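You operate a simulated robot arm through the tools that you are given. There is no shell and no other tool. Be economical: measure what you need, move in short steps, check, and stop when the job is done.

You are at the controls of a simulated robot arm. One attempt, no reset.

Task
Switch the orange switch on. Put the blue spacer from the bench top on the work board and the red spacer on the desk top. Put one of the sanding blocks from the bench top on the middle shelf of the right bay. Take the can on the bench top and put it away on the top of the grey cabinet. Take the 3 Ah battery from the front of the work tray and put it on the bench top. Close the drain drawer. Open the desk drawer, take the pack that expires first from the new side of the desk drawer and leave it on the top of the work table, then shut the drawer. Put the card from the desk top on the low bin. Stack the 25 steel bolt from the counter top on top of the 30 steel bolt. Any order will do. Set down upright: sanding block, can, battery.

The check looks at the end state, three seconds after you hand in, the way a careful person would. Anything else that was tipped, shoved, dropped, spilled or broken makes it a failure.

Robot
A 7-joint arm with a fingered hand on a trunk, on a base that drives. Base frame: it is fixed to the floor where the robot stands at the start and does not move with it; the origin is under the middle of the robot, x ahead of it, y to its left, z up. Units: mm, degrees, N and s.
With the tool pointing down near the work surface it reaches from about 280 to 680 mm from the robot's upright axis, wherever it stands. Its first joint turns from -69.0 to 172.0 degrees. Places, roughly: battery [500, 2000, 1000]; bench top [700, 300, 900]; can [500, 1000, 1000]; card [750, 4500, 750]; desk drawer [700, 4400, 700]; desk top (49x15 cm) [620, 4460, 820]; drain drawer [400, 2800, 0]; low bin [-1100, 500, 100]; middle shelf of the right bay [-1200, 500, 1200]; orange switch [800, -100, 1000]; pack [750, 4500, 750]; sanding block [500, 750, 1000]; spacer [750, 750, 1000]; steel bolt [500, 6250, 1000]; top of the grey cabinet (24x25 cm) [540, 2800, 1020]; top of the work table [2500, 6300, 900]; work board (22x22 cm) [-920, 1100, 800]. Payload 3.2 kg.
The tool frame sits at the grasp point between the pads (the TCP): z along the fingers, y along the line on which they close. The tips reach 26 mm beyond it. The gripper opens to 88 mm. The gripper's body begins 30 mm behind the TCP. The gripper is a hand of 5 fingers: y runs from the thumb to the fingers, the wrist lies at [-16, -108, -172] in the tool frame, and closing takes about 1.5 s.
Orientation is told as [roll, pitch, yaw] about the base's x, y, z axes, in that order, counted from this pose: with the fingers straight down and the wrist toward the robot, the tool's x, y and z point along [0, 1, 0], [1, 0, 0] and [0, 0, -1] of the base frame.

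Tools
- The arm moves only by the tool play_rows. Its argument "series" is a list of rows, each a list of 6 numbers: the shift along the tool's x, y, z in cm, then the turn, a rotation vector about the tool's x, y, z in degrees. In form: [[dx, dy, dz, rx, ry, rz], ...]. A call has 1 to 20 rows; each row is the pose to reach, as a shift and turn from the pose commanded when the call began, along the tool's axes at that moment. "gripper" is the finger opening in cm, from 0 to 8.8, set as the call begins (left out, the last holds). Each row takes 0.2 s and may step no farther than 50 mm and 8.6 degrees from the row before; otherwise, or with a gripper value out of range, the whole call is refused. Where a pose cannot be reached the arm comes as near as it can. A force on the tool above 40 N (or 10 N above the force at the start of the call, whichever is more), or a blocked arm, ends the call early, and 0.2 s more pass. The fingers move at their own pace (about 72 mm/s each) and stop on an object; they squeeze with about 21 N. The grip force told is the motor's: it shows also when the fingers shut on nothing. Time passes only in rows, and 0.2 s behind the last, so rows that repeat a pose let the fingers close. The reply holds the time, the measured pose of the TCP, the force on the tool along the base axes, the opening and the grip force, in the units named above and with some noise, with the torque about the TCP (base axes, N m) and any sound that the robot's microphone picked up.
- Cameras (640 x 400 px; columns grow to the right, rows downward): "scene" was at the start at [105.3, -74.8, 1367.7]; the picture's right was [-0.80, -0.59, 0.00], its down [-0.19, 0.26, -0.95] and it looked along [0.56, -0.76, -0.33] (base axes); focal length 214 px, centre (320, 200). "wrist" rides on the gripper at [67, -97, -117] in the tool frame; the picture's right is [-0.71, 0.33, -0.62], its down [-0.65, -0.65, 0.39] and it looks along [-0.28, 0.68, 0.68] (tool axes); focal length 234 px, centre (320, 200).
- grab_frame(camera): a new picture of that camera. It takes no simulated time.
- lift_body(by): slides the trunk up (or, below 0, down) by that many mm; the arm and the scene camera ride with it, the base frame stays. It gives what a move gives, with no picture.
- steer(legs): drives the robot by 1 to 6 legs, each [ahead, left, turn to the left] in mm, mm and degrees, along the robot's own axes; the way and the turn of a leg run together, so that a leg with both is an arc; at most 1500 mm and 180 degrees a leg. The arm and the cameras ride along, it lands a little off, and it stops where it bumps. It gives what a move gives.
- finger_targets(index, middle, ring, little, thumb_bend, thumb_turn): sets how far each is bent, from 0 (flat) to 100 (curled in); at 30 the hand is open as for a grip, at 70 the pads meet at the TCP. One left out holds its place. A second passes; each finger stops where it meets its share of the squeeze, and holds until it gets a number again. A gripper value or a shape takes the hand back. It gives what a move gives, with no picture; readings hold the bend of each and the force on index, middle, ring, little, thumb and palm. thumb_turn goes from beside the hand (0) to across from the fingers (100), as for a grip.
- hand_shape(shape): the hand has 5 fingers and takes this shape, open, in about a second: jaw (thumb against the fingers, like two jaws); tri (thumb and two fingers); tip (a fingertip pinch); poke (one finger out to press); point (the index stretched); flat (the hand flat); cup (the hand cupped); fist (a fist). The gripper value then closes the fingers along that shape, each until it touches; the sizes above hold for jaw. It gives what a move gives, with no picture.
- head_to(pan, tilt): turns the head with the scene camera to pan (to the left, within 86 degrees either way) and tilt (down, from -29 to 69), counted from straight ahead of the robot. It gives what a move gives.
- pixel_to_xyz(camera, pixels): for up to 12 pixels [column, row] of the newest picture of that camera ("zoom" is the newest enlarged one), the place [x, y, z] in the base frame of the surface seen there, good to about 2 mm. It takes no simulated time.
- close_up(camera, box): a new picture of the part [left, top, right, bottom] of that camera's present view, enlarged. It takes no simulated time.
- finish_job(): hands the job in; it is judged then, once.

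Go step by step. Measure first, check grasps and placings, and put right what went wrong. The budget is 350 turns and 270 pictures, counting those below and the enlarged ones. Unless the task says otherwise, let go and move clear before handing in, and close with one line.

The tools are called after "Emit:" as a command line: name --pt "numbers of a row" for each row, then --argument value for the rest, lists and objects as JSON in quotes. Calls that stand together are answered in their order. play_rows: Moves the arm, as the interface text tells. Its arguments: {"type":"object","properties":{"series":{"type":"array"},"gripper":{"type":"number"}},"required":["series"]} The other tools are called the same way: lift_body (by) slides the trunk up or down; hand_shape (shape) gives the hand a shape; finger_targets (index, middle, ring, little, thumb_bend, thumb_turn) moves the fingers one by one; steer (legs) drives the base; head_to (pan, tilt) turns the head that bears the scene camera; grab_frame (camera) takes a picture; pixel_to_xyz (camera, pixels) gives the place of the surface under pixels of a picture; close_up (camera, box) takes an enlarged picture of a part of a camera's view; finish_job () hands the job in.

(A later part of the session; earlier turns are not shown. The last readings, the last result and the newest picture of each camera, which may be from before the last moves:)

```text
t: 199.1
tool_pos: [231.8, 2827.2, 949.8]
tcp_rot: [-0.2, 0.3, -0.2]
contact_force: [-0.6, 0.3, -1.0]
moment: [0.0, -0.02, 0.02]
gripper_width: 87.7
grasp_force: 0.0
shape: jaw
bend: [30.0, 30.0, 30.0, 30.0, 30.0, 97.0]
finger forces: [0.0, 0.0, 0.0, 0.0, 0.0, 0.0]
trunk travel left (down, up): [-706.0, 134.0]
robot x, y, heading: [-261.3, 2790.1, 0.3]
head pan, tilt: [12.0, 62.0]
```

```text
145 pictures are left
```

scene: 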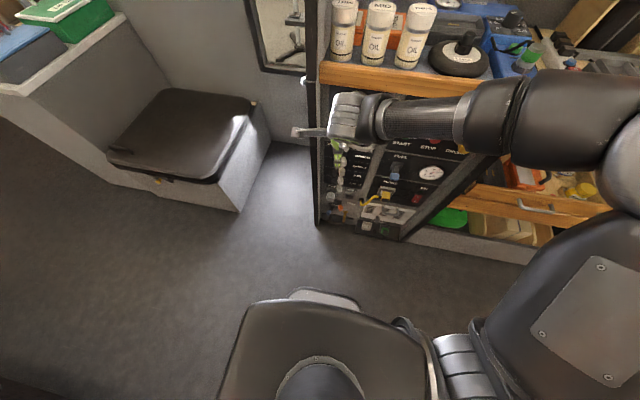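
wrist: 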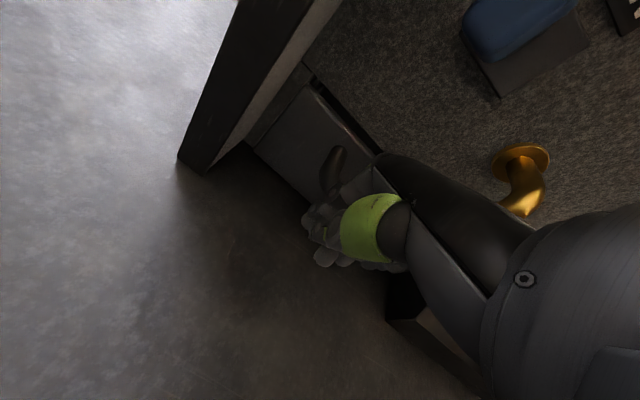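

The drain drawer is shut. Now to the batteries: raise the hand and drive to y≈2050.

Emit:
play_rows --pt "0 0 -4.8 0 0 0" --pt "0 0 -9.6 0 0 0" --pt "0 0 -14.4 0 0 0" --pt "0 0 -19.2 0 0 0" --pt "0 0 -24 0 0 0" --pt "0 0 -28 0 0 0"

Emit:
steer --legs '[[60, -740, 0]]'

Emit:
head_to --pan 5 --tilt 38

Emit:
grab_frame --camera "scene"

Emit:
grab_frame --camera "wrist"

```text
t: 200.5
tool_pos: [234.1, 2828.0, 1230.2]
tcp_rot: [-0.1, 0.3, 0.0]
contact_force: [0.4, 0.1, 0.6]
moment: [0.0, -0.03, -0.01]
gripper_width: 87.5
grasp_force: 0.1
shape: jaw
bend: [30.0, 30.0, 30.0, 30.0, 30.0, 97.0]
finger forces: [0.0, 0.0, 0.0, 0.0, 0.0, 0.0]
trunk travel left (down, up): [-706.0, 134.0]
robot x, y, heading: [-262.2, 2789.5, -0.3]
head pan, tilt: [12.0, 62.0]
```

```text
t: 204.6
tool_pos: [296.0, 2088.7, 1229.7]
tcp_rot: [0.0, 0.3, 0.3]
contact_force: [-0.1, -0.1, 0.2]
moment: [-0.05, 0.02, -0.04]
gripper_width: 87.7
grasp_force: 0.1
shape: jaw
bend: [30.0, 30.0, 30.0, 30.0, 30.0, 97.0]
finger forces: [0.1, 0.0, 0.0, 0.1, 0.1, 0.0]
trunk travel left (down, up): [-706.0, 134.0]
robot x, y, heading: [-197.9, 2048.7, 0.1]
head pan, tilt: [12.0, 62.0]
```

```text
t: 205.4
tool_pos: [295.7, 2088.6, 1229.8]
tcp_rot: [0.0, 0.3, 0.3]
contact_force: [0.0, 0.1, 0.0]
moment: [0.02, 0.0, 0.01]
gripper_width: 87.7
grasp_force: 0.0
shape: jaw
bend: [30.0, 30.0, 30.0, 30.0, 30.0, 97.0]
finger forces: [0.0, 0.0, 0.1, 0.0, 0.0, 0.1]
trunk travel left (down, up): [-706.0, 134.0]
robot x, y, heading: [-203.2, 2047.1, 0.4]
head pan, tilt: [5.0, 38.0]
```

```text
144 pictures are left
```

scene: 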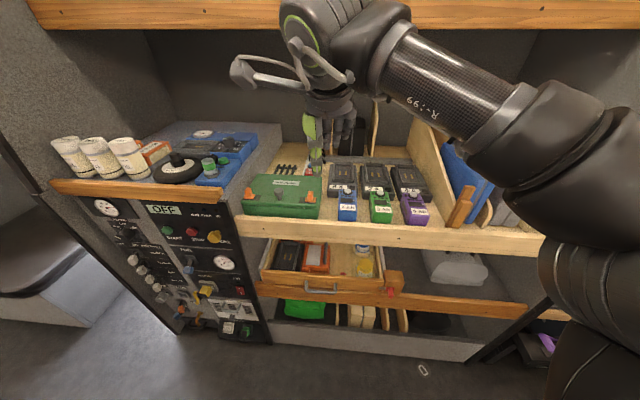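

```text
143 pictures are left
```

wrist: 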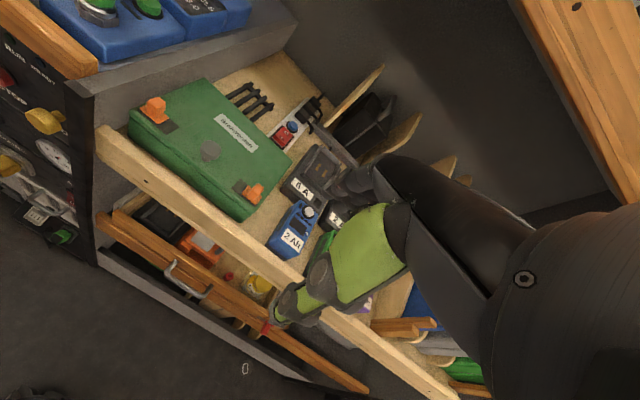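

Emit:
close_up --camera "scene" --box '[310, 150, 450, 240]'

Emit:
pixel_to_xyz --camera "zoom" --pixels '[[170, 290], [170, 195], [320, 300], [480, 300], [175, 240], [320, 240], [480, 250], [170, 330], [400, 300], [240, 310], [320, 200], [480, 200]]'

```text
4.44 times, centred on (380, 195) of scene
```

zoom: 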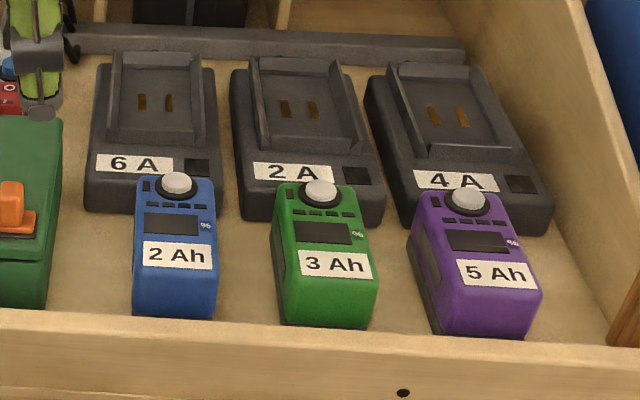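

```text
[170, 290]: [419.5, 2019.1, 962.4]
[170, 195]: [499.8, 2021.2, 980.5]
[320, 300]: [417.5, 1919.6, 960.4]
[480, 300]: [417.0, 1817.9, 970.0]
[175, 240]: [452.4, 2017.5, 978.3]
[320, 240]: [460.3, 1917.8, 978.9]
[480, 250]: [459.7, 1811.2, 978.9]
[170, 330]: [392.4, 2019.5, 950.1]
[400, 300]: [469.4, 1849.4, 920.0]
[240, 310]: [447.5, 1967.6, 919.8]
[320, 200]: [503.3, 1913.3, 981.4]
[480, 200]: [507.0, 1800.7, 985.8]
```

The green 3 Ah battery is at y≈1915, x≈417–505, z 920–979, with neighbours close by. I'll drive up, rotate the hand to yaw −90 and look from above.

Emit:
steer --legs '[[170, -145, 0]]'

Emit:
play_rows --pt "0 0 0.5 0 0 8" --pt "0 0 1 0 0 16" --pt "0 0 1.5 0 0 24" --pt "0 0 2 0 0 32" --pt "0 0 3 0 0 40" --pt "0 0 4 0 0 48" --pt "0 0 5 0 0 56" --pt "0 0 6 0 0 64" --pt "0 0 7 0 0 72" --pt "0 0 8 0 0 80" --pt "0 0 9 0 0 88" --pt "0 0 9 0 0 90.3"

Emit:
grab_frame --camera "wrist"

Emit:
grab_frame --camera "scene"

```text
t: 207.2
tool_pos: [472.0, 1939.8, 1229.4]
tcp_rot: [0.0, 0.3, 0.3]
contact_force: [0.1, 0.3, -1.2]
moment: [-0.01, 0.02, -0.02]
gripper_width: 87.7
grasp_force: 0.1
shape: jaw
bend: [30.0, 30.0, 30.0, 30.0, 30.0, 97.0]
finger forces: [0.1, 0.1, 0.0, 0.1, 0.1, 0.1]
trunk travel left (down, up): [-706.0, 134.0]
robot x, y, heading: [-26.9, 1900.1, 0.1]
head pan, tilt: [5.0, 38.0]
```

```text
t: 210.0
tool_pos: [465.5, 1896.9, 1143.1]
tcp_rot: [0.2, 4.8, -93.1]
contact_force: [-0.2, -0.9, -0.2]
moment: [0.0, -0.01, 0.03]
gripper_width: 87.5
grasp_force: 0.1
shape: jaw
bend: [30.0, 30.0, 30.0, 30.0, 30.0, 97.0]
finger forces: [0.1, 0.0, 0.0, 0.1, 0.1, 0.1]
out of reach, approached as far as the arm can: row 10, 11, 12
trunk travel left (down, up): [-706.0, 134.0]
robot x, y, heading: [-25.9, 1901.8, 0.1]
head pan, tilt: [5.0, 38.0]
stopped in row 12: the arm was blocked; the commanded pose is now the measured one
```

```text
141 pictures are left
```

wrist: 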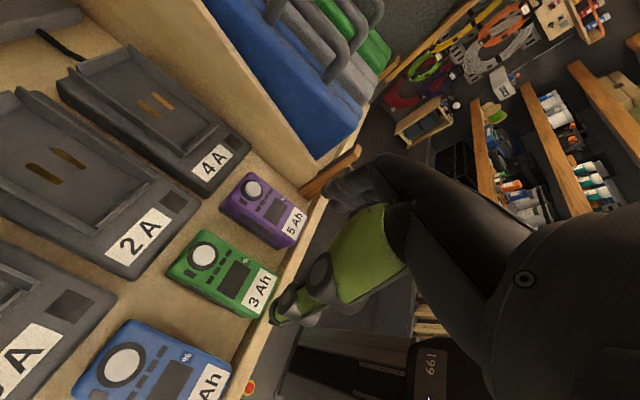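

```text
140 pictures are left
```

scene: 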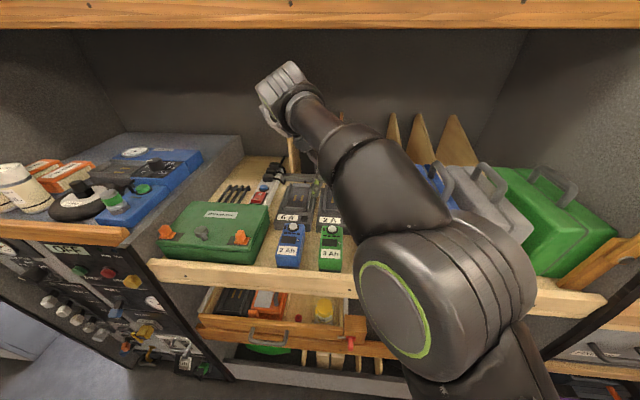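

Emit:
pixel_to_xyz --camera "wrist" --pixels '[[195, 232], [168, 275], [280, 275], [262, 305], [248, 318], [222, 205], [302, 210], [290, 245], [222, 212], [235, 250], [200, 255], [248, 172]]'

Emit:
close_up --camera "wrist" --box '[140, 150, 340, 340]'

```text
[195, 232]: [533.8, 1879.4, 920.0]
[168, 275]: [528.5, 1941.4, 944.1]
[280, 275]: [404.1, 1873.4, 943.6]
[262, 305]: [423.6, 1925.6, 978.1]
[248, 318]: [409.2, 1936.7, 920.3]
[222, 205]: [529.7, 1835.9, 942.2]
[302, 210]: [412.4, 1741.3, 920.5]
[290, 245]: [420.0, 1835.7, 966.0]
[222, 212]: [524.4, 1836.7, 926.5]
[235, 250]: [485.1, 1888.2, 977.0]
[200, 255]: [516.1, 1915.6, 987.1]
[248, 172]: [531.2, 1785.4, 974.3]
```

```text
2.11 times, centred on (240, 245) of wrist
```

zoom: 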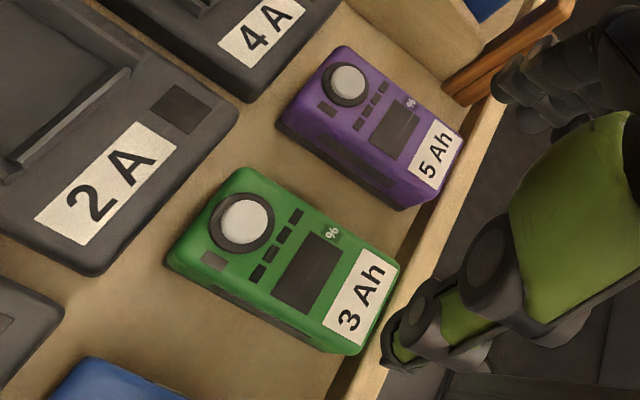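

The 3 Ah battery spans x≈415–530, y 1884–1944, z 920–978, with gaps of ≥40 mm on both sides. I'll square the hand and come down above it.

Emit:
play_rows --pt "0.1 -0.6 4 -2 0 -1" --pt "0.3 -1.2 8 -4 0 -2" --pt "0.5 -1.7 11 -4.8 0 -3"

Emit:
grab_frame --camera "wrist"

```text
t: 210.8
tool_pos: [474.0, 1922.6, 1034.5]
tcp_rot: [0.5, -0.5, -90.0]
contact_force: [-0.2, 0.0, -0.1]
moment: [0.0, -0.02, 0.0]
gripper_width: 87.8
grasp_force: 0.0
shape: jaw
bend: [30.0, 30.0, 30.0, 30.0, 30.0, 97.0]
finger forces: [0.0, 0.0, 0.0, 0.0, 0.0, 0.0]
trunk travel left (down, up): [-706.0, 134.0]
robot x, y, heading: [-24.3, 1903.5, 0.1]
head pan, tilt: [5.0, 38.0]
```

```text
138 pictures are left
```

wrist: 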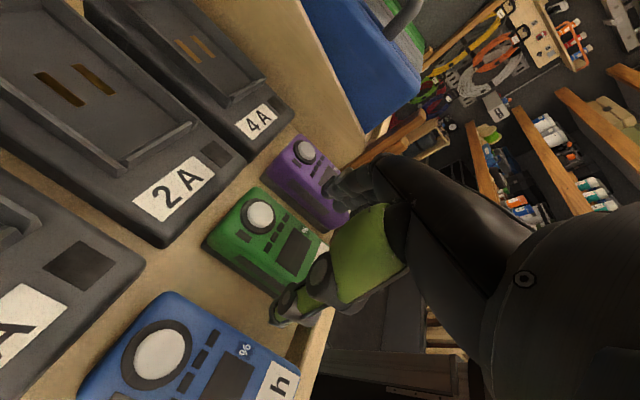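

Orientation is square now. Correcting y by −8 mm and descending to z≈965.

Emit:
play_rows --pt "-0.2 0.85 1 0 0 0" --pt "-0.3 0.85 3.5 0 0 0" --pt "-0.3 0.85 5.5 0 0 0" --pt "-0.3 0.85 7 0 0 0"

Emit:
grab_frame --camera "wrist"

```text
t: 211.8
tool_pos: [471.3, 1913.3, 963.5]
tcp_rot: [0.5, -0.5, -90.0]
contact_force: [0.4, -2.6, 3.2]
moment: [-0.08, 0.05, 0.0]
gripper_width: 87.9
grasp_force: 0.1
shape: jaw
bend: [30.0, 30.0, 30.0, 30.0, 30.0, 97.0]
finger forces: [2.5, 0.0, 0.8, 0.0, 0.0, 0.0]
trunk travel left (down, up): [-706.0, 134.0]
robot x, y, heading: [-20.4, 1899.6, -0.1]
head pan, tilt: [5.0, 38.0]
```

```text
137 pictures are left
```

wrist: 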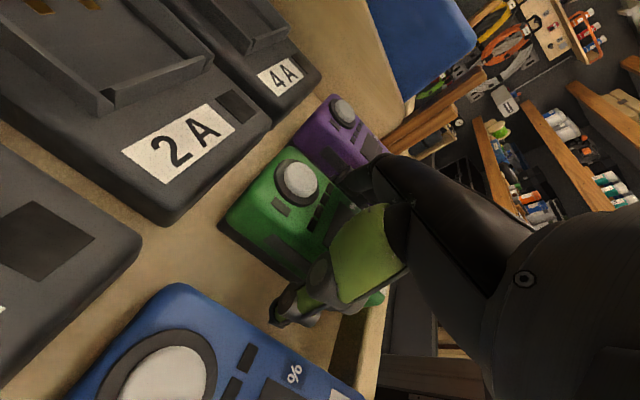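

Index lightly touches the battery's right side, so I'll shift 4 mm toward −y, then close.

Emit:
play_rows --pt "0 0.4 0 0 0 0" --pt "0 0.5 0 0 0 0"

Emit:
play_rows --pt "0 0 0 0 0 0" --pt "0 0 0 0 0 0" --pt "0 0 0 0 0 0" --pt "0 0 0 0 0 0" --pt "0 0 0 0 0 0" --pt "0 0 0 0 0 0" --pt "0 0 0 0 0 0" --gripper 0

Emit:
grab_frame --camera "wrist"

```text
t: 212.4
tool_pos: [470.5, 1911.4, 962.3]
tcp_rot: [0.4, -0.3, -90.1]
contact_force: [0.0, -0.2, -1.7]
moment: [0.0, 0.07, 0.02]
gripper_width: 88.1
grasp_force: 0.1
shape: jaw
bend: [30.0, 30.0, 30.0, 30.0, 30.0, 97.0]
finger forces: [0.0, 0.1, 0.0, 0.0, 0.1, 0.0]
trunk travel left (down, up): [-706.0, 134.0]
robot x, y, heading: [-24.7, 1900.0, -0.1]
head pan, tilt: [5.0, 38.0]
```

```text
t: 214.0
tool_pos: [470.1, 1909.9, 963.3]
tcp_rot: [0.4, -0.4, -90.0]
contact_force: [0.6, -1.8, 4.2]
moment: [0.21, 0.01, 0.06]
gripper_width: 56.4
grasp_force: 21.4
shape: jaw
bend: [40.0, 40.0, 72.0, 39.0, 9.0, 99.0]
finger forces: [13.6, 6.0, 2.4, 1.7, 21.4, 0.1]
trunk travel left (down, up): [-706.0, 134.0]
robot x, y, heading: [-25.6, 1903.6, -0.2]
head pan, tilt: [5.0, 38.0]
```

```text
136 pictures are left
```

wrist: 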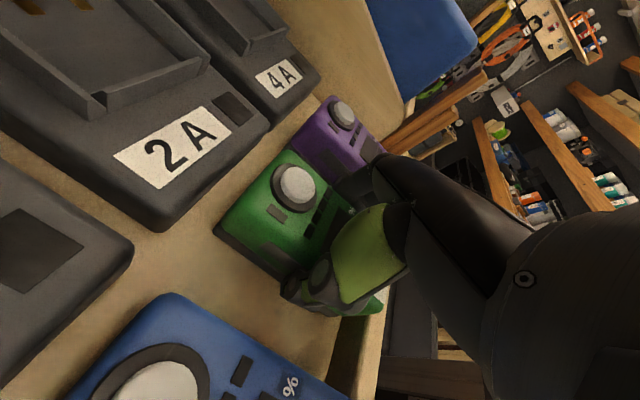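

Gripped on all fingers. Lifting straight up.

Emit:
play_rows --pt "0 0 -1.5 0 0 0" --pt "0 0 -4 0 0 0" --pt "0 0 -8 0 0 0" --pt "0 0 -11 0 0 0"

Emit:
grab_frame --camera "wrist"

Emit:
grab_frame --camera "scene"

```text
t: 215.0
tool_pos: [469.2, 1913.2, 1074.3]
tcp_rot: [0.4, -0.3, -89.9]
contact_force: [-0.9, 0.1, -4.5]
moment: [-0.02, 0.03, -0.01]
gripper_width: 55.0
grasp_force: 20.7
shape: jaw
bend: [41.0, 41.0, 73.0, 41.0, 12.0, 98.0]
finger forces: [11.5, 5.8, 2.2, 1.7, 20.7, 0.0]
trunk travel left (down, up): [-706.0, 134.0]
robot x, y, heading: [-28.7, 1901.0, 0.2]
head pan, tilt: [5.0, 38.0]
```

```text
135 pictures are left
```

wrist: 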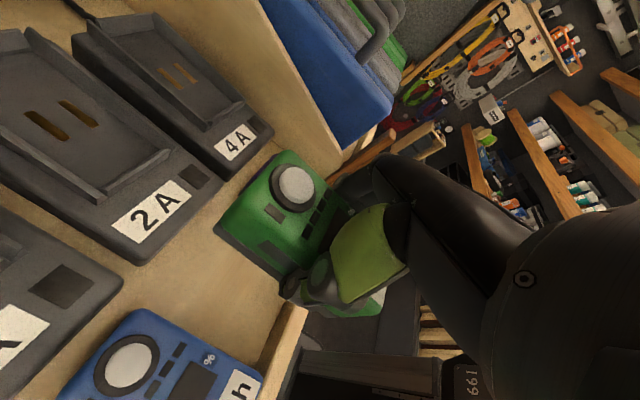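

```text
134 pictures are left
```

scene: 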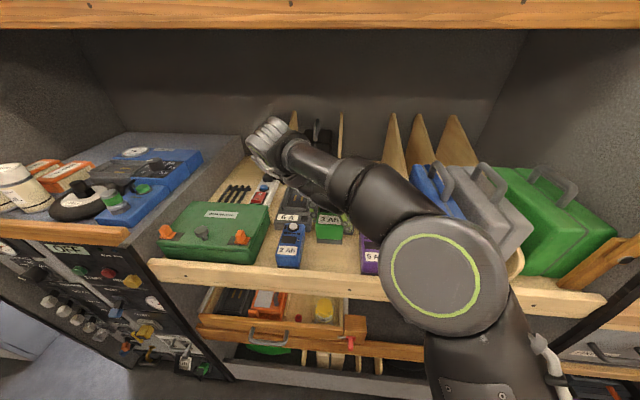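

Held, level. Before driving I'll measure the brown handle plank near (600,260) to keep clear.

Emit:
pixel_to_xyz --camera "scene" --pixels '[[600, 262], [560, 300], [630, 240], [630, 270], [600, 340]]'

Emit:
lift_body --by 90

Emit:
steer --legs '[[-260, 0, 0]]'

```text
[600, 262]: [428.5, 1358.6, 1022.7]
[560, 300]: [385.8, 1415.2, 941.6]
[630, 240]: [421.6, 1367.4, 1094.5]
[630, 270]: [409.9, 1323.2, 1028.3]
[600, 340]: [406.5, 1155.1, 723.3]
```

```text
t: 216.2
tool_pos: [469.2, 1912.2, 1163.9]
tcp_rot: [0.3, -0.5, -90.0]
contact_force: [-0.6, 0.0, -4.1]
moment: [-0.03, 0.04, 0.0]
gripper_width: 55.1
grasp_force: 21.4
shape: jaw
bend: [41.0, 41.0, 73.0, 41.0, 12.0, 98.0]
finger forces: [11.5, 5.8, 2.1, 1.7, 20.7, 0.0]
trunk travel left (down, up): [-796.0, 44.0]
robot x, y, heading: [-23.5, 1899.1, 0.1]
head pan, tilt: [5.0, 38.0]
```

```text
t: 218.1
tool_pos: [206.3, 1908.5, 1162.8]
tcp_rot: [0.4, -0.3, -90.4]
contact_force: [-0.2, 0.1, -4.9]
moment: [-0.02, 0.04, 0.0]
gripper_width: 55.2
grasp_force: 21.4
shape: jaw
bend: [41.0, 41.0, 73.0, 41.0, 12.0, 98.0]
finger forces: [11.6, 5.8, 2.0, 1.8, 20.7, 0.0]
trunk travel left (down, up): [-796.0, 44.0]
robot x, y, heading: [-289.4, 1903.9, -0.4]
head pan, tilt: [5.0, 38.0]
```

Everything is clear at x≥385. Driving right to y≈1035.

Emit:
steer --legs '[[0, -868, 0.3], [100, 0, 0]]'

Emit:
grab_frame --camera "scene"

Emit:
grab_frame --camera "wrist"

```text
t: 223.4
tool_pos: [294.6, 1040.1, 1163.3]
tcp_rot: [0.3, -0.4, -91.1]
contact_force: [-0.7, -0.4, -4.5]
moment: [-0.03, 0.0, 0.02]
gripper_width: 54.9
grasp_force: 21.2
shape: jaw
bend: [41.0, 41.0, 73.0, 41.0, 12.0, 98.0]
finger forces: [11.6, 5.8, 1.9, 1.8, 20.6, 0.0]
trunk travel left (down, up): [-796.0, 44.0]
robot x, y, heading: [-202.6, 1034.0, -0.8]
head pan, tilt: [5.0, 38.0]
```

```text
133 pictures are left
```

scene: 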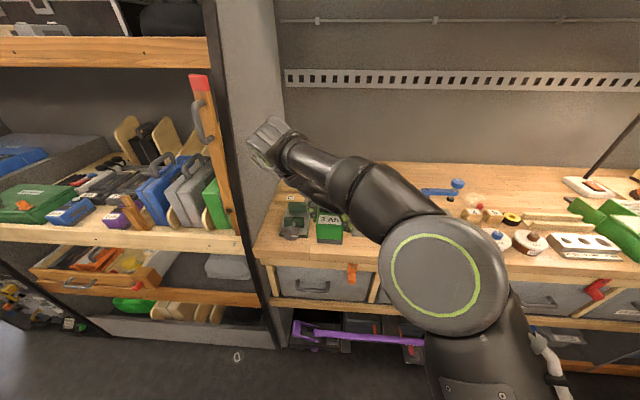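

```text
132 pictures are left
```

wrist: 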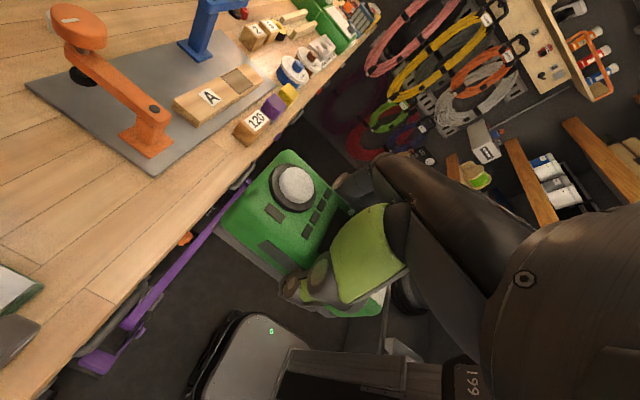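

Emit:
steer --legs '[[150, -5, 0.8]]'

Emit:
grab_frame --camera "wrist"

Emit:
pixel_to_xyz --camera "wrist" --pixels '[[230, 220], [260, 180], [180, 300], [150, 260], [200, 250]]'

```text
t: 224.8
tool_pos: [442.5, 1039.4, 1163.8]
tcp_rot: [0.3, -0.5, -90.4]
contact_force: [0.4, -0.7, -4.2]
moment: [-0.03, 0.03, 0.03]
gripper_width: 55.1
grasp_force: 21.1
shape: jaw
bend: [41.0, 41.0, 73.0, 41.0, 12.0, 98.0]
finger forces: [11.5, 5.8, 2.0, 1.8, 20.6, 0.1]
trunk travel left (down, up): [-796.0, 44.0]
robot x, y, heading: [-52.0, 1028.0, -0.1]
head pan, tilt: [5.0, 38.0]
```

```text
131 pictures are left
```

wrist: 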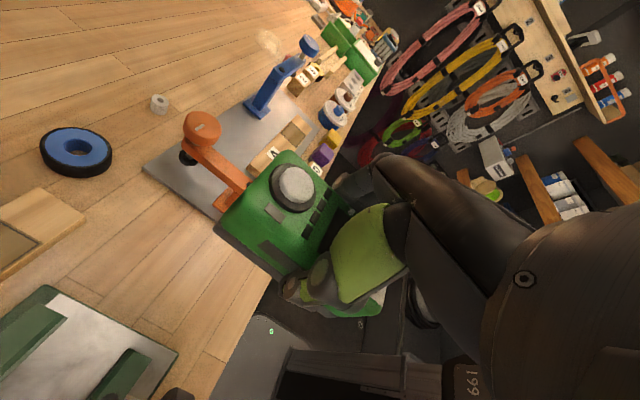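

```text
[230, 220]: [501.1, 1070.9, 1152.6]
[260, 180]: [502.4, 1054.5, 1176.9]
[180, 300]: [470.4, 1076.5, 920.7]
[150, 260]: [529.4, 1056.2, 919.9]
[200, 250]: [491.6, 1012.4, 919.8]
```

The spot is free. Lowering the battery.

Emit:
play_rows --pt "0.5 0 4.7 0 0 0" --pt "1 0 9.4 0 0 0" --pt "1.5 0 14 0 0 0" --pt "1.5 0 17 0 0 0" --pt "1.5 0 18.8 0 0 0"

Emit:
play_rows --pt "0 0 0.4 0 0 0" --pt "0 0 0.8 0 0 0" --pt "0 0 1.1 0 0 0" --pt "0 0 1.3 0 0 0"

Emit:
grab_frame --camera "wrist"

```text
t: 226.0
tool_pos: [458.5, 1038.4, 977.0]
tcp_rot: [0.3, -0.4, -90.4]
contact_force: [0.7, 0.2, -3.3]
moment: [-0.03, 0.02, 0.0]
gripper_width: 55.0
grasp_force: 20.9
shape: jaw
bend: [41.0, 41.0, 73.0, 42.0, 12.0, 98.0]
finger forces: [11.4, 5.8, 2.0, 1.8, 20.5, 0.1]
trunk travel left (down, up): [-796.0, 44.0]
robot x, y, heading: [-53.7, 1028.2, 0.0]
head pan, tilt: [5.0, 38.0]
```

```text
t: 227.0
tool_pos: [459.2, 1039.8, 964.4]
tcp_rot: [0.4, -0.4, -90.4]
contact_force: [0.2, -1.5, 2.0]
moment: [0.17, 0.01, 0.01]
gripper_width: 55.3
grasp_force: 20.8
shape: jaw
bend: [41.0, 41.0, 73.0, 42.0, 12.0, 98.0]
finger forces: [13.0, 5.9, 1.9, 2.2, 21.2, 0.0]
trunk travel left (down, up): [-796.0, 44.0]
robot x, y, heading: [-56.4, 1030.2, -0.0]
head pan, tilt: [5.0, 38.0]
```

```text
130 pictures are left
```

wrist: 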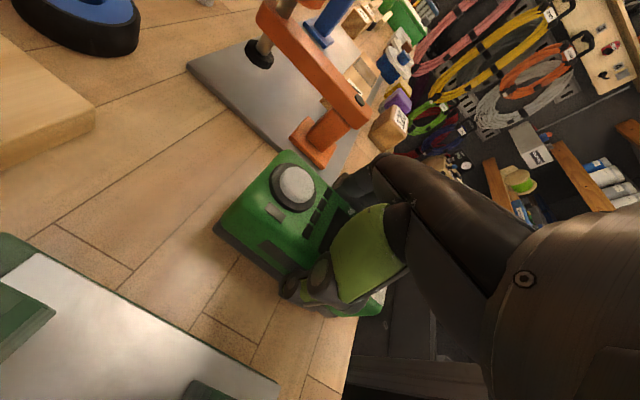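

Touchdown. Opening fully, then rising.

Emit:
play_rows --pt "0 0 0.05 0 0 0" --pt "0 0 0.05 0 0 0" --pt "0 0 0.05 0 0 0" --pt "0 0 0.05 0 0 0" --pt "0 0 0.05 0 0 0" --gripper 8.8

Emit:
play_rows --pt "0 0 -1.5 0 0 0" --pt "0 0 -4 0 0 0" --pt "0 0 -8 0 0 0" --pt "0 0 -12 0 0 0" --pt "0 0 -16 0 0 0"

Emit:
grab_frame --camera "wrist"

```text
t: 228.2
tool_pos: [458.7, 1039.1, 961.8]
tcp_rot: [0.3, -0.5, -90.4]
contact_force: [0.4, 0.3, -0.7]
moment: [0.0, 0.04, 0.0]
gripper_width: 87.6
grasp_force: 0.0
shape: jaw
bend: [30.0, 30.0, 30.0, 30.0, 30.0, 97.0]
finger forces: [0.0, 0.1, 0.0, 0.0, 0.0, 0.0]
trunk travel left (down, up): [-796.0, 44.0]
robot x, y, heading: [-51.8, 1029.0, -0.2]
head pan, tilt: [5.0, 38.0]
```

```text
t: 229.4
tool_pos: [458.3, 1042.2, 1123.4]
tcp_rot: [0.3, -0.3, -90.3]
contact_force: [-0.3, 0.3, 0.5]
moment: [0.0, -0.01, 0.03]
gripper_width: 87.7
grasp_force: 0.0
shape: jaw
bend: [30.0, 30.0, 30.0, 30.0, 30.0, 97.0]
finger forces: [0.1, 0.1, 0.1, 0.0, 0.1, 0.0]
trunk travel left (down, up): [-796.0, 44.0]
robot x, y, heading: [-51.7, 1032.7, -0.7]
head pan, tilt: [5.0, 38.0]
```

```text
129 pictures are left
```

wrist: 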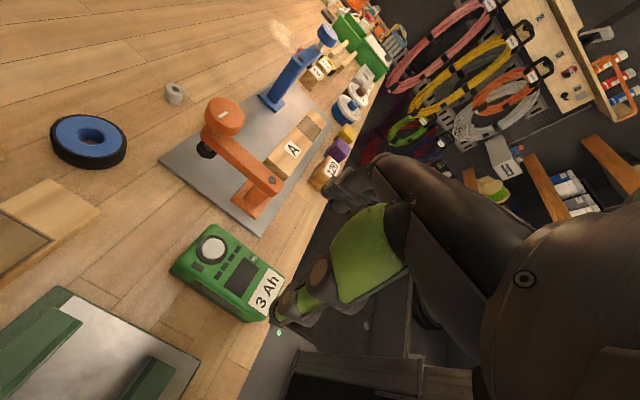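

The battery stands on the bench. Next is the red spacer: rotate the hand back to yaw 0, back off and drive to y≈450.

Emit:
play_rows --pt "0 0 -0.5 0 0 -8" --pt "0 0 -1 0 0 -16" --pt "0 0 -1.5 0 0 -24" --pt "0 0 -2 0 0 -32" --pt "0 0 -3 0 0 -40" --pt "0 0 -4 0 0 -48" --pt "0 0 -5 0 0 -56" --pt "0 0 -6 0 0 -64" --pt "0 0 -7 0 0 -72" --pt "0 0 -8 0 0 -80" --pt "0 0 -9 0 0 -88" --pt "0 0 -10 0 0 -90"

Emit:
steer --legs '[[-60, 0, 0], [0, -575, 0.5], [100, 0, 0]]'

Emit:
hand_shape --shape "tri"

Emit:
grab_frame --camera "scene"

Emit:
grab_frame --camera "wrist"

```text
t: 232.0
tool_pos: [457.0, 1040.4, 1223.5]
tcp_rot: [-0.4, -0.4, -0.3]
contact_force: [0.3, 0.2, 0.5]
moment: [-0.01, 0.02, 0.01]
gripper_width: 87.5
grasp_force: 0.0
shape: jaw
bend: [30.0, 30.0, 30.0, 30.0, 30.0, 97.0]
finger forces: [0.0, 0.1, 0.0, 0.1, 0.1, 0.0]
trunk travel left (down, up): [-796.0, 44.0]
robot x, y, heading: [-52.7, 1029.1, -0.1]
head pan, tilt: [5.0, 38.0]
```

```text
t: 236.6
tool_pos: [499.3, 470.7, 1223.3]
tcp_rot: [-0.4, -0.4, 0.5]
contact_force: [0.1, 0.2, 0.2]
moment: [0.02, 0.02, -0.02]
gripper_width: 87.7
grasp_force: 0.2
shape: jaw
bend: [30.0, 30.0, 30.0, 30.0, 30.0, 97.0]
finger forces: [0.1, 0.0, 0.1, 0.1, 0.1, 0.0]
trunk travel left (down, up): [-796.0, 44.0]
robot x, y, heading: [-11.4, 454.6, 0.7]
head pan, tilt: [5.0, 38.0]
```

```text
t: 237.5
tool_pos: [499.5, 471.0, 1223.1]
tcp_rot: [-0.4, -0.4, 0.5]
contact_force: [-0.1, -0.5, 0.6]
moment: [0.03, 0.03, 0.01]
gripper_width: 87.8
grasp_force: 0.0
shape: tri
bend: [30.0, 30.0, 99.0, 99.0, 30.0, 97.0]
finger forces: [0.1, 0.0, 0.1, 0.0, 0.0, 0.0]
trunk travel left (down, up): [-796.0, 44.0]
robot x, y, heading: [-11.9, 455.4, 0.4]
head pan, tilt: [5.0, 38.0]
```

```text
128 pictures are left
```

scene: 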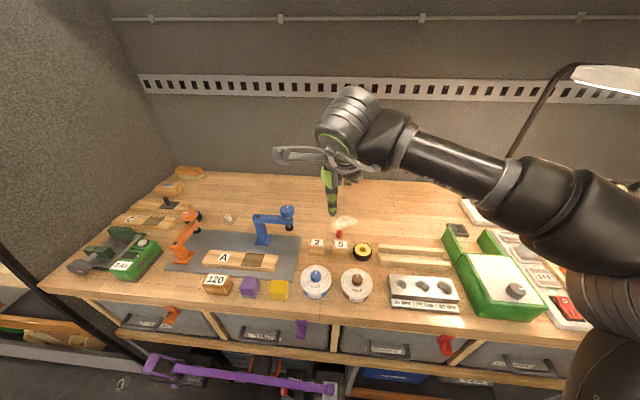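

```text
127 pictures are left
```

wrist: 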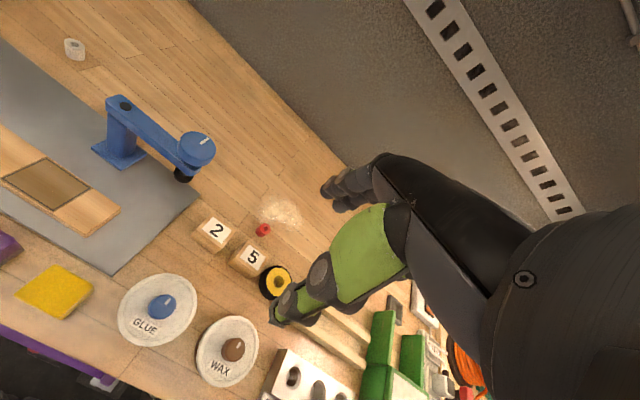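

Emit:
close_up --camera "wrist" --box '[190, 190, 310, 290]'

Emit:
pixel_to_xyz --camera "zoom" --pixels '[[390, 190], [400, 205], [405, 215], [375, 220], [340, 255], [365, 290], [310, 270], [430, 285], [400, 240], [200, 160], [470, 180], [345, 340]]'

```text
4.00 times, centred on (250, 240) of wrist
```

zoom: 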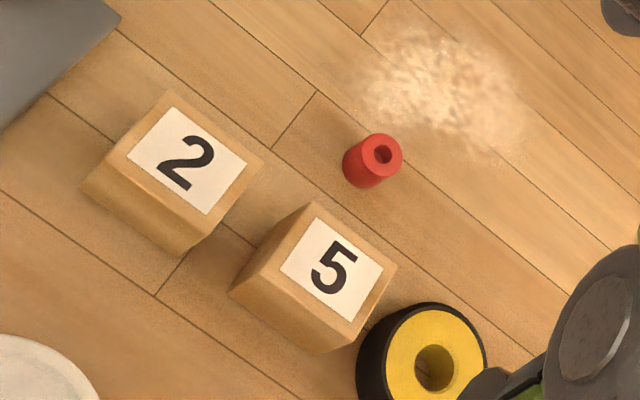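

```text
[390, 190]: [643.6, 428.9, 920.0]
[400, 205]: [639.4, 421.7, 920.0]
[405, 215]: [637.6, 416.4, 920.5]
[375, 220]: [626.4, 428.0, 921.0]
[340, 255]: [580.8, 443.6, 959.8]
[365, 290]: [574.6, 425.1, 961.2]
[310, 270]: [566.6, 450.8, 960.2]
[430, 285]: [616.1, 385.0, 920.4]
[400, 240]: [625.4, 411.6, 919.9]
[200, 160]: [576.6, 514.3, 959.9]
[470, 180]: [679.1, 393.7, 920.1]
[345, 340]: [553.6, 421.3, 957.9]
```

Emit:
pixel_to_xyz --camera "zoom" --pixels '[[366, 150], [399, 162], [385, 137], [378, 172], [355, 175], [372, 185], [317, 206], [394, 266], [450, 310], [380, 60]]'

```text
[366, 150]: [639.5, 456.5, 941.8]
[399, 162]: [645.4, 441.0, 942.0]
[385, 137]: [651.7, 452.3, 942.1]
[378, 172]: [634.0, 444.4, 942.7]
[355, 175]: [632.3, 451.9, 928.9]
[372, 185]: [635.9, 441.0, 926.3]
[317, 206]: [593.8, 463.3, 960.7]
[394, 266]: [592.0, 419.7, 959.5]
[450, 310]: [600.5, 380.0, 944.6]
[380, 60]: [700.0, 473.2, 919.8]
```

The red spacer centre is (643,448), with block 5's back face at x=594. I'll drive closer and use yaw ≈ −40 with a narrow opening so the thumb misses the block.

Emit:
steer --legs '[[75, 0, -0.5]]'

Emit:
play_rows --pt "-0.2 1 3 0 0 6.5" --pt "-0.4 2 6 0 0 13" --pt "-0.7 3 9 0 0 20" --pt "-1 4 12 0 0 26.5" --pt "-1.5 5 15 0 0 33" --pt "-2 6.5 19 0 0 40" --gripper 5

Emit:
grab_frame --camera "wrist"

```text
t: 238.5
tool_pos: [574.7, 468.3, 1222.4]
tcp_rot: [-0.3, -0.4, -0.1]
contact_force: [0.1, 0.7, 0.4]
moment: [-0.03, 0.01, 0.01]
gripper_width: 87.9
grasp_force: 0.0
shape: tri
bend: [30.0, 30.0, 99.0, 99.0, 30.0, 97.0]
finger forces: [0.0, 0.0, 0.0, 0.0, 0.1, 0.1]
trunk travel left (down, up): [-796.0, 44.0]
robot x, y, heading: [66.2, 459.5, -0.0]
head pan, tilt: [5.0, 38.0]
```

```text
t: 239.9
tool_pos: [642.9, 446.8, 1031.5]
tcp_rot: [0.0, -0.5, -40.2]
contact_force: [0.7, 0.2, -0.5]
moment: [0.0, 0.02, 0.0]
gripper_width: 50.3
grasp_force: 0.2
shape: tri
bend: [47.0, 40.0, 99.0, 99.0, 10.0, 99.0]
finger forces: [0.1, 0.0, 0.1, 0.0, 0.0, 0.1]
trunk travel left (down, up): [-796.0, 44.0]
robot x, y, heading: [66.9, 449.6, 0.0]
head pan, tilt: [5.0, 38.0]
```

```text
125 pictures are left
```

wrist: 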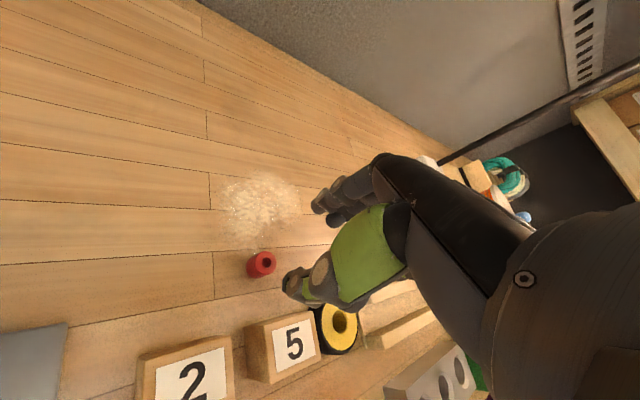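

Emit:
play_rows --pt "0 0 3 0 0 0" --pt "0 0 5.5 0 0 0" --pt "0 0 7.2 0 0 0" --pt "0 0 8.0 0 0 0"

Emit:
close_up --camera "wrist" --box '[220, 160, 400, 340]'

```text
t: 240.9
tool_pos: [641.3, 444.9, 954.2]
tcp_rot: [-0.1, -0.4, -40.0]
contact_force: [-0.2, -0.9, 0.4]
moment: [0.0, 0.0, -0.02]
gripper_width: 50.3
grasp_force: 0.1
shape: tri
bend: [47.0, 40.0, 99.0, 99.0, 10.0, 99.0]
finger forces: [0.0, 0.1, 0.0, 0.0, 0.0, 0.0]
trunk travel left (down, up): [-796.0, 44.0]
robot x, y, heading: [66.1, 460.1, 0.3]
head pan, tilt: [5.0, 38.0]
```

```text
2.22 times, centred on (310, 250) of wrist
```

zoom: 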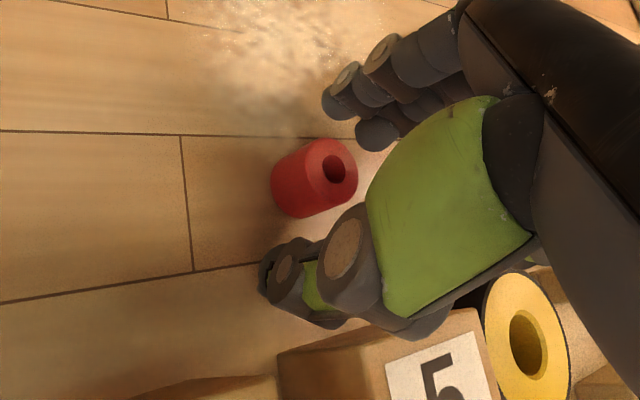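

Emit:
play_rows --pt "0.3 0 0.2 0 0 0" --pt "0.3 0 0.3 0 0 0" --pt "0.3 0 0.3 0 0 0" --pt "0.3 0 0.3 0 0 0" --pt "0.3 0 0.3 0 0 0" --pt "0.3 0 0.3 0 0 0" --pt "0.3 0 0.3 0 0 0" --gripper 0

Emit:
play_rows --pt "0 0 -2 0 0 0" --pt "0 0 -5 0 0 0" --pt "0 0 -9 0 0 0" --pt "0 0 -13 0 0 0"

Emit:
close_up --camera "wrist" --box '[220, 160, 400, 340]'

```text
t: 242.5
tool_pos: [642.8, 448.6, 951.2]
tcp_rot: [-0.1, -0.5, -40.0]
contact_force: [0.3, 0.6, 0.4]
moment: [-0.02, 0.02, 0.01]
gripper_width: 13.9
grasp_force: 21.0
shape: tri
bend: [64.0, 60.0, 100.0, 100.0, 52.0, 100.0]
finger forces: [8.8, 9.1, 0.0, 0.0, 18.8, 0.0]
trunk travel left (down, up): [-796.0, 44.0]
robot x, y, heading: [65.0, 456.4, 0.2]
head pan, tilt: [5.0, 38.0]
```

```text
t: 243.5
tool_pos: [640.3, 449.2, 1080.2]
tcp_rot: [-0.2, -0.5, -39.9]
contact_force: [-0.8, -0.3, 0.0]
moment: [-0.01, -0.02, -0.03]
gripper_width: 13.8
grasp_force: 21.3
shape: tri
bend: [64.0, 60.0, 100.0, 100.0, 52.0, 100.0]
finger forces: [9.1, 9.3, 0.1, 0.1, 18.7, 0.0]
trunk travel left (down, up): [-796.0, 44.0]
robot x, y, heading: [60.9, 455.9, 0.4]
head pan, tilt: [5.0, 38.0]
```

```text
2.22 times, centred on (310, 250) of wrist
```

zoom: 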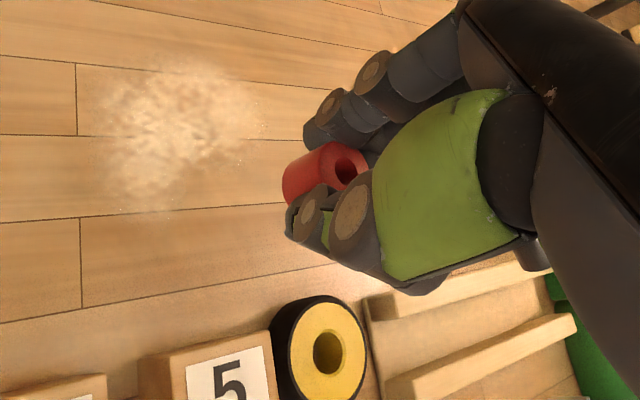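

Held upright. Turn back to yaw 0, retract, and drive toward the desk (y≈4460).

Emit:
play_rows --pt "-2 -2.4 -2.4 0 0 -6.5" --pt "-4 -4.8 -4.8 0 0 -13" --pt "-6 -7.2 -7.2 0 0 -20" --pt "-8 -9.6 -9.6 0 0 -26.5" --pt "-10 -12 -12 0 0 -33" --pt "-11 -13 -14 0 0 -40"

Emit:
steer --legs '[[-270, 0, 0], [0, 1500, 0], [0, 1000, 0]]'

Emit:
head_to --pan 55 --tilt 30

Emit:
grab_frame --camera "scene"

```text
t: 244.9
tool_pos: [469.5, 447.0, 1221.7]
tcp_rot: [-0.3, -0.4, 0.1]
contact_force: [-0.4, -0.6, -0.2]
moment: [0.0, 0.01, 0.0]
gripper_width: 13.6
grasp_force: 20.7
shape: tri
bend: [64.0, 60.0, 100.0, 100.0, 52.0, 100.0]
finger forces: [9.2, 9.6, 0.0, 0.1, 18.6, 0.1]
trunk travel left (down, up): [-796.0, 44.0]
robot x, y, heading: [68.3, 458.3, -0.0]
head pan, tilt: [5.0, 38.0]
```

```text
t: 258.6
tool_pos: [185.0, 2934.8, 1220.4]
tcp_rot: [-0.5, -0.4, 0.4]
contact_force: [-0.2, 0.8, -0.5]
moment: [0.01, -0.03, 0.04]
gripper_width: 13.7
grasp_force: 21.0
shape: tri
bend: [64.0, 60.0, 100.0, 100.0, 52.0, 100.0]
finger forces: [9.2, 9.6, 0.0, 0.1, 18.6, 0.1]
trunk travel left (down, up): [-796.0, 44.0]
robot x, y, heading: [-220.5, 2939.3, 0.5]
head pan, tilt: [5.0, 38.0]
```

```text
t: 259.8
tool_pos: [185.3, 2933.4, 1220.7]
tcp_rot: [-0.5, -0.4, 0.4]
contact_force: [0.2, -0.2, -0.1]
moment: [-0.02, -0.02, 0.0]
gripper_width: 13.8
grasp_force: 20.2
shape: tri
bend: [64.0, 60.0, 100.0, 100.0, 52.0, 100.0]
finger forces: [9.2, 9.6, 0.1, 0.0, 18.6, 0.1]
trunk travel left (down, up): [-796.0, 44.0]
robot x, y, heading: [-219.5, 2936.4, 0.7]
head pan, tilt: [55.0, 30.0]
```

```text
122 pictures are left
```

scene: 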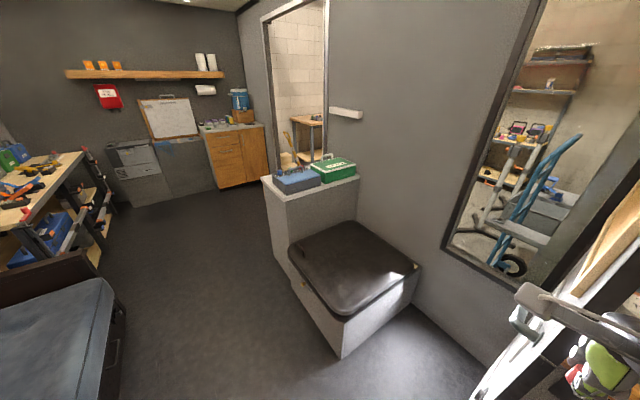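

I'll measure the white box with the seat, likely the desk.

Emit:
pixel_to_xyz --camera "scene" --pixels '[[295, 180], [338, 168], [320, 190], [265, 180], [358, 178], [290, 195], [310, 215], [290, 280], [350, 320], [120, 320], [270, 230], [420, 265]]'

Emit:
close_up --camera "scene" --box '[220, 130, 420, 310]'

```text
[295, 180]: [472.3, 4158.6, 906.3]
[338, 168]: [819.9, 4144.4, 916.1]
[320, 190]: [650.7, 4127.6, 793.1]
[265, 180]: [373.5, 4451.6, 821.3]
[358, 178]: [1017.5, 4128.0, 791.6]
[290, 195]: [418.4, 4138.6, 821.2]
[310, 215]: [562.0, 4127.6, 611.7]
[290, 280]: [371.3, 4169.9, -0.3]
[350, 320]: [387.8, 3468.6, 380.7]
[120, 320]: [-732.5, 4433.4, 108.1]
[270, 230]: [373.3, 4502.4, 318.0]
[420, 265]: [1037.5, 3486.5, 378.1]
```

```text
2.22 times, centred on (320, 220) of scene
```

zoom: 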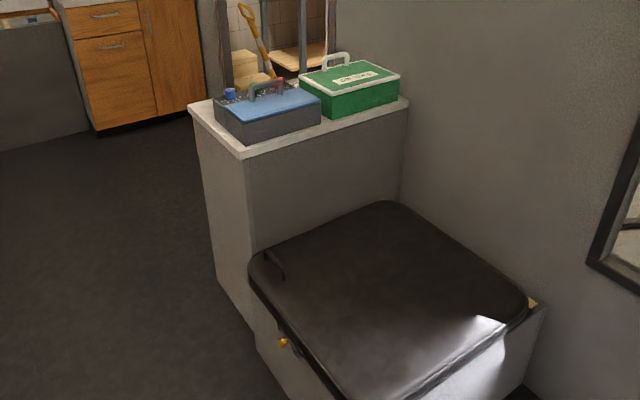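

The desk is the white box x≥373, y≈4127–4650, top z=821. I'll drive to y≈4350 and look.

Emit:
steer --legs '[[0, 1400, 0]]'

Emit:
head_to --pan 5 --tilt 40

Emit:
grab_frame --camera "scene"

Emit:
grab_frame --camera "wrist"

```text
t: 266.7
tool_pos: [166.3, 4321.1, 1220.4]
tcp_rot: [-0.4, -0.3, 0.9]
contact_force: [0.0, 0.4, -1.5]
moment: [0.0, -0.03, 0.04]
gripper_width: 13.6
grasp_force: 20.9
shape: tri
bend: [64.0, 60.0, 100.0, 100.0, 52.0, 100.0]
finger forces: [9.3, 9.6, 0.0, 0.1, 18.6, 0.1]
trunk travel left (down, up): [-796.0, 44.0]
robot x, y, heading: [-239.8, 4322.6, 0.7]
head pan, tilt: [55.0, 30.0]
```

```text
t: 267.9
tool_pos: [166.0, 4320.2, 1219.9]
tcp_rot: [-0.4, -0.4, 0.9]
contact_force: [0.2, 0.2, 0.9]
moment: [-0.02, -0.02, -0.02]
gripper_width: 13.9
grasp_force: 21.1
shape: tri
bend: [64.0, 60.0, 100.0, 100.0, 52.0, 100.0]
finger forces: [9.2, 9.6, 0.0, 0.0, 18.6, 0.0]
trunk travel left (down, up): [-796.0, 44.0]
robot x, y, heading: [-239.1, 4322.9, 1.1]
head pan, tilt: [5.0, 40.0]
```

```text
120 pictures are left
```

scene: 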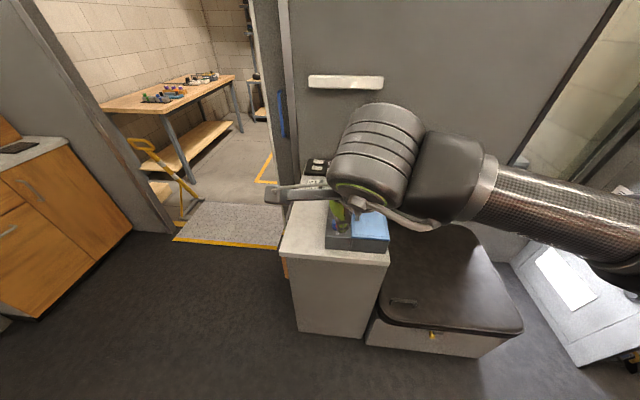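

```text
119 pictures are left
```

wrist: 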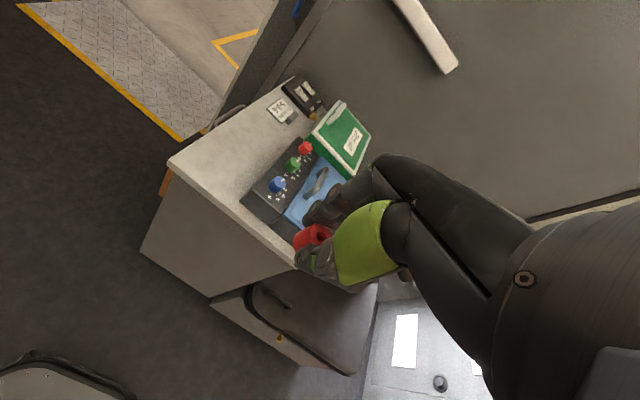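

The desk top's free area is around wrist pixel (225,165). I see an orange edge at (165,180) on its +y side, likely the drawer. Measuring.

Emit:
close_up --camera "wrist" --box '[140, 60, 390, 260]'

Emit:
pixel_to_xyz --camera "wrist" --pixels '[[170, 165], [225, 165], [240, 200], [270, 225], [282, 108], [305, 92], [260, 170], [230, 130], [290, 80], [165, 182], [270, 200], [340, 100]]'

```text
2.00 times, centred on (265, 160) of wrist
```

zoom: 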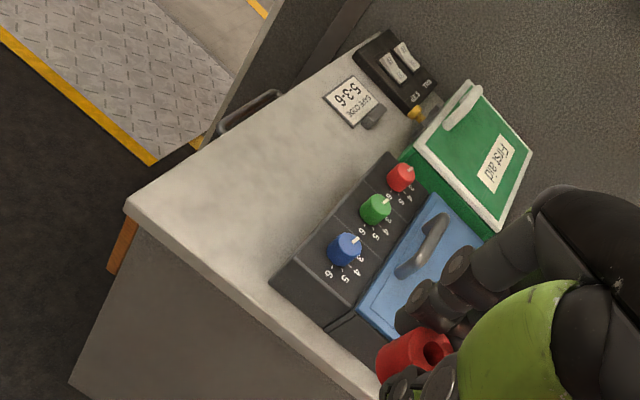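

```text
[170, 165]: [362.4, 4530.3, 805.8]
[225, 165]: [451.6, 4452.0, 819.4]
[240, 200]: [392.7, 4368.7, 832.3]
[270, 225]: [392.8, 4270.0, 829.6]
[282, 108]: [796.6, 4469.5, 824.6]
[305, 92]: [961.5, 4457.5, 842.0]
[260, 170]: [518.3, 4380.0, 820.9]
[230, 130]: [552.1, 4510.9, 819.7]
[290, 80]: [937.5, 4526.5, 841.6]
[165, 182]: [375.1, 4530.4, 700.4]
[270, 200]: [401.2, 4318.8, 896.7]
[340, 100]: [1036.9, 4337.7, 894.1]
```

The free desk area is x 370–760, y 4375–4530, z≈820. I'll place the red spacer at about (470,4460).

Emit:
steer --legs '[[0, 130, -0.9], [150, 0, 0]]'

Emit:
lift_body --by -150

Emit:
grab_frame --camera "wrist"

```text
t: 270.1
tool_pos: [316.2, 4444.1, 1221.8]
tcp_rot: [-0.5, -0.4, 0.0]
contact_force: [1.1, -1.3, 0.4]
moment: [-0.02, -0.01, 0.02]
gripper_width: 13.7
grasp_force: 20.8
shape: tri
bend: [64.0, 60.0, 100.0, 100.0, 52.0, 100.0]
finger forces: [9.1, 9.6, 0.0, 0.0, 18.6, 0.1]
trunk travel left (down, up): [-796.0, 44.0]
robot x, y, heading: [-86.8, 4452.4, 0.2]
head pan, tilt: [5.0, 40.0]
```

```text
t: 271.9
tool_pos: [316.7, 4443.2, 1071.8]
tcp_rot: [-0.5, -0.4, -0.1]
contact_force: [-0.2, -0.2, 0.2]
moment: [0.04, 0.0, 0.02]
gripper_width: 13.6
grasp_force: 20.8
shape: tri
bend: [64.0, 60.0, 100.0, 100.0, 52.0, 100.0]
finger forces: [9.2, 9.6, 0.0, 0.0, 18.6, 0.0]
trunk travel left (down, up): [-646.0, 194.0]
robot x, y, heading: [-88.9, 4454.4, 0.4]
head pan, tilt: [5.0, 40.0]
```

```text
117 pictures are left
```

wrist: 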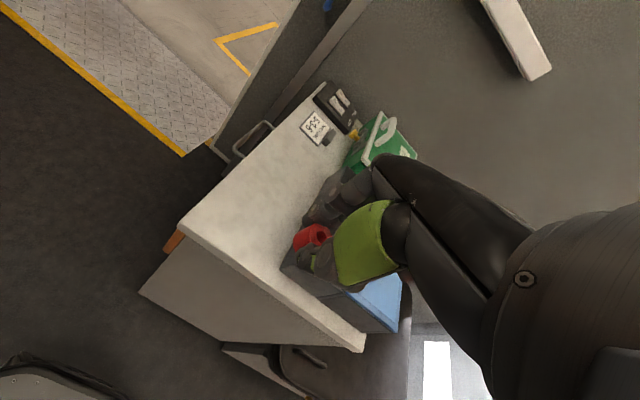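

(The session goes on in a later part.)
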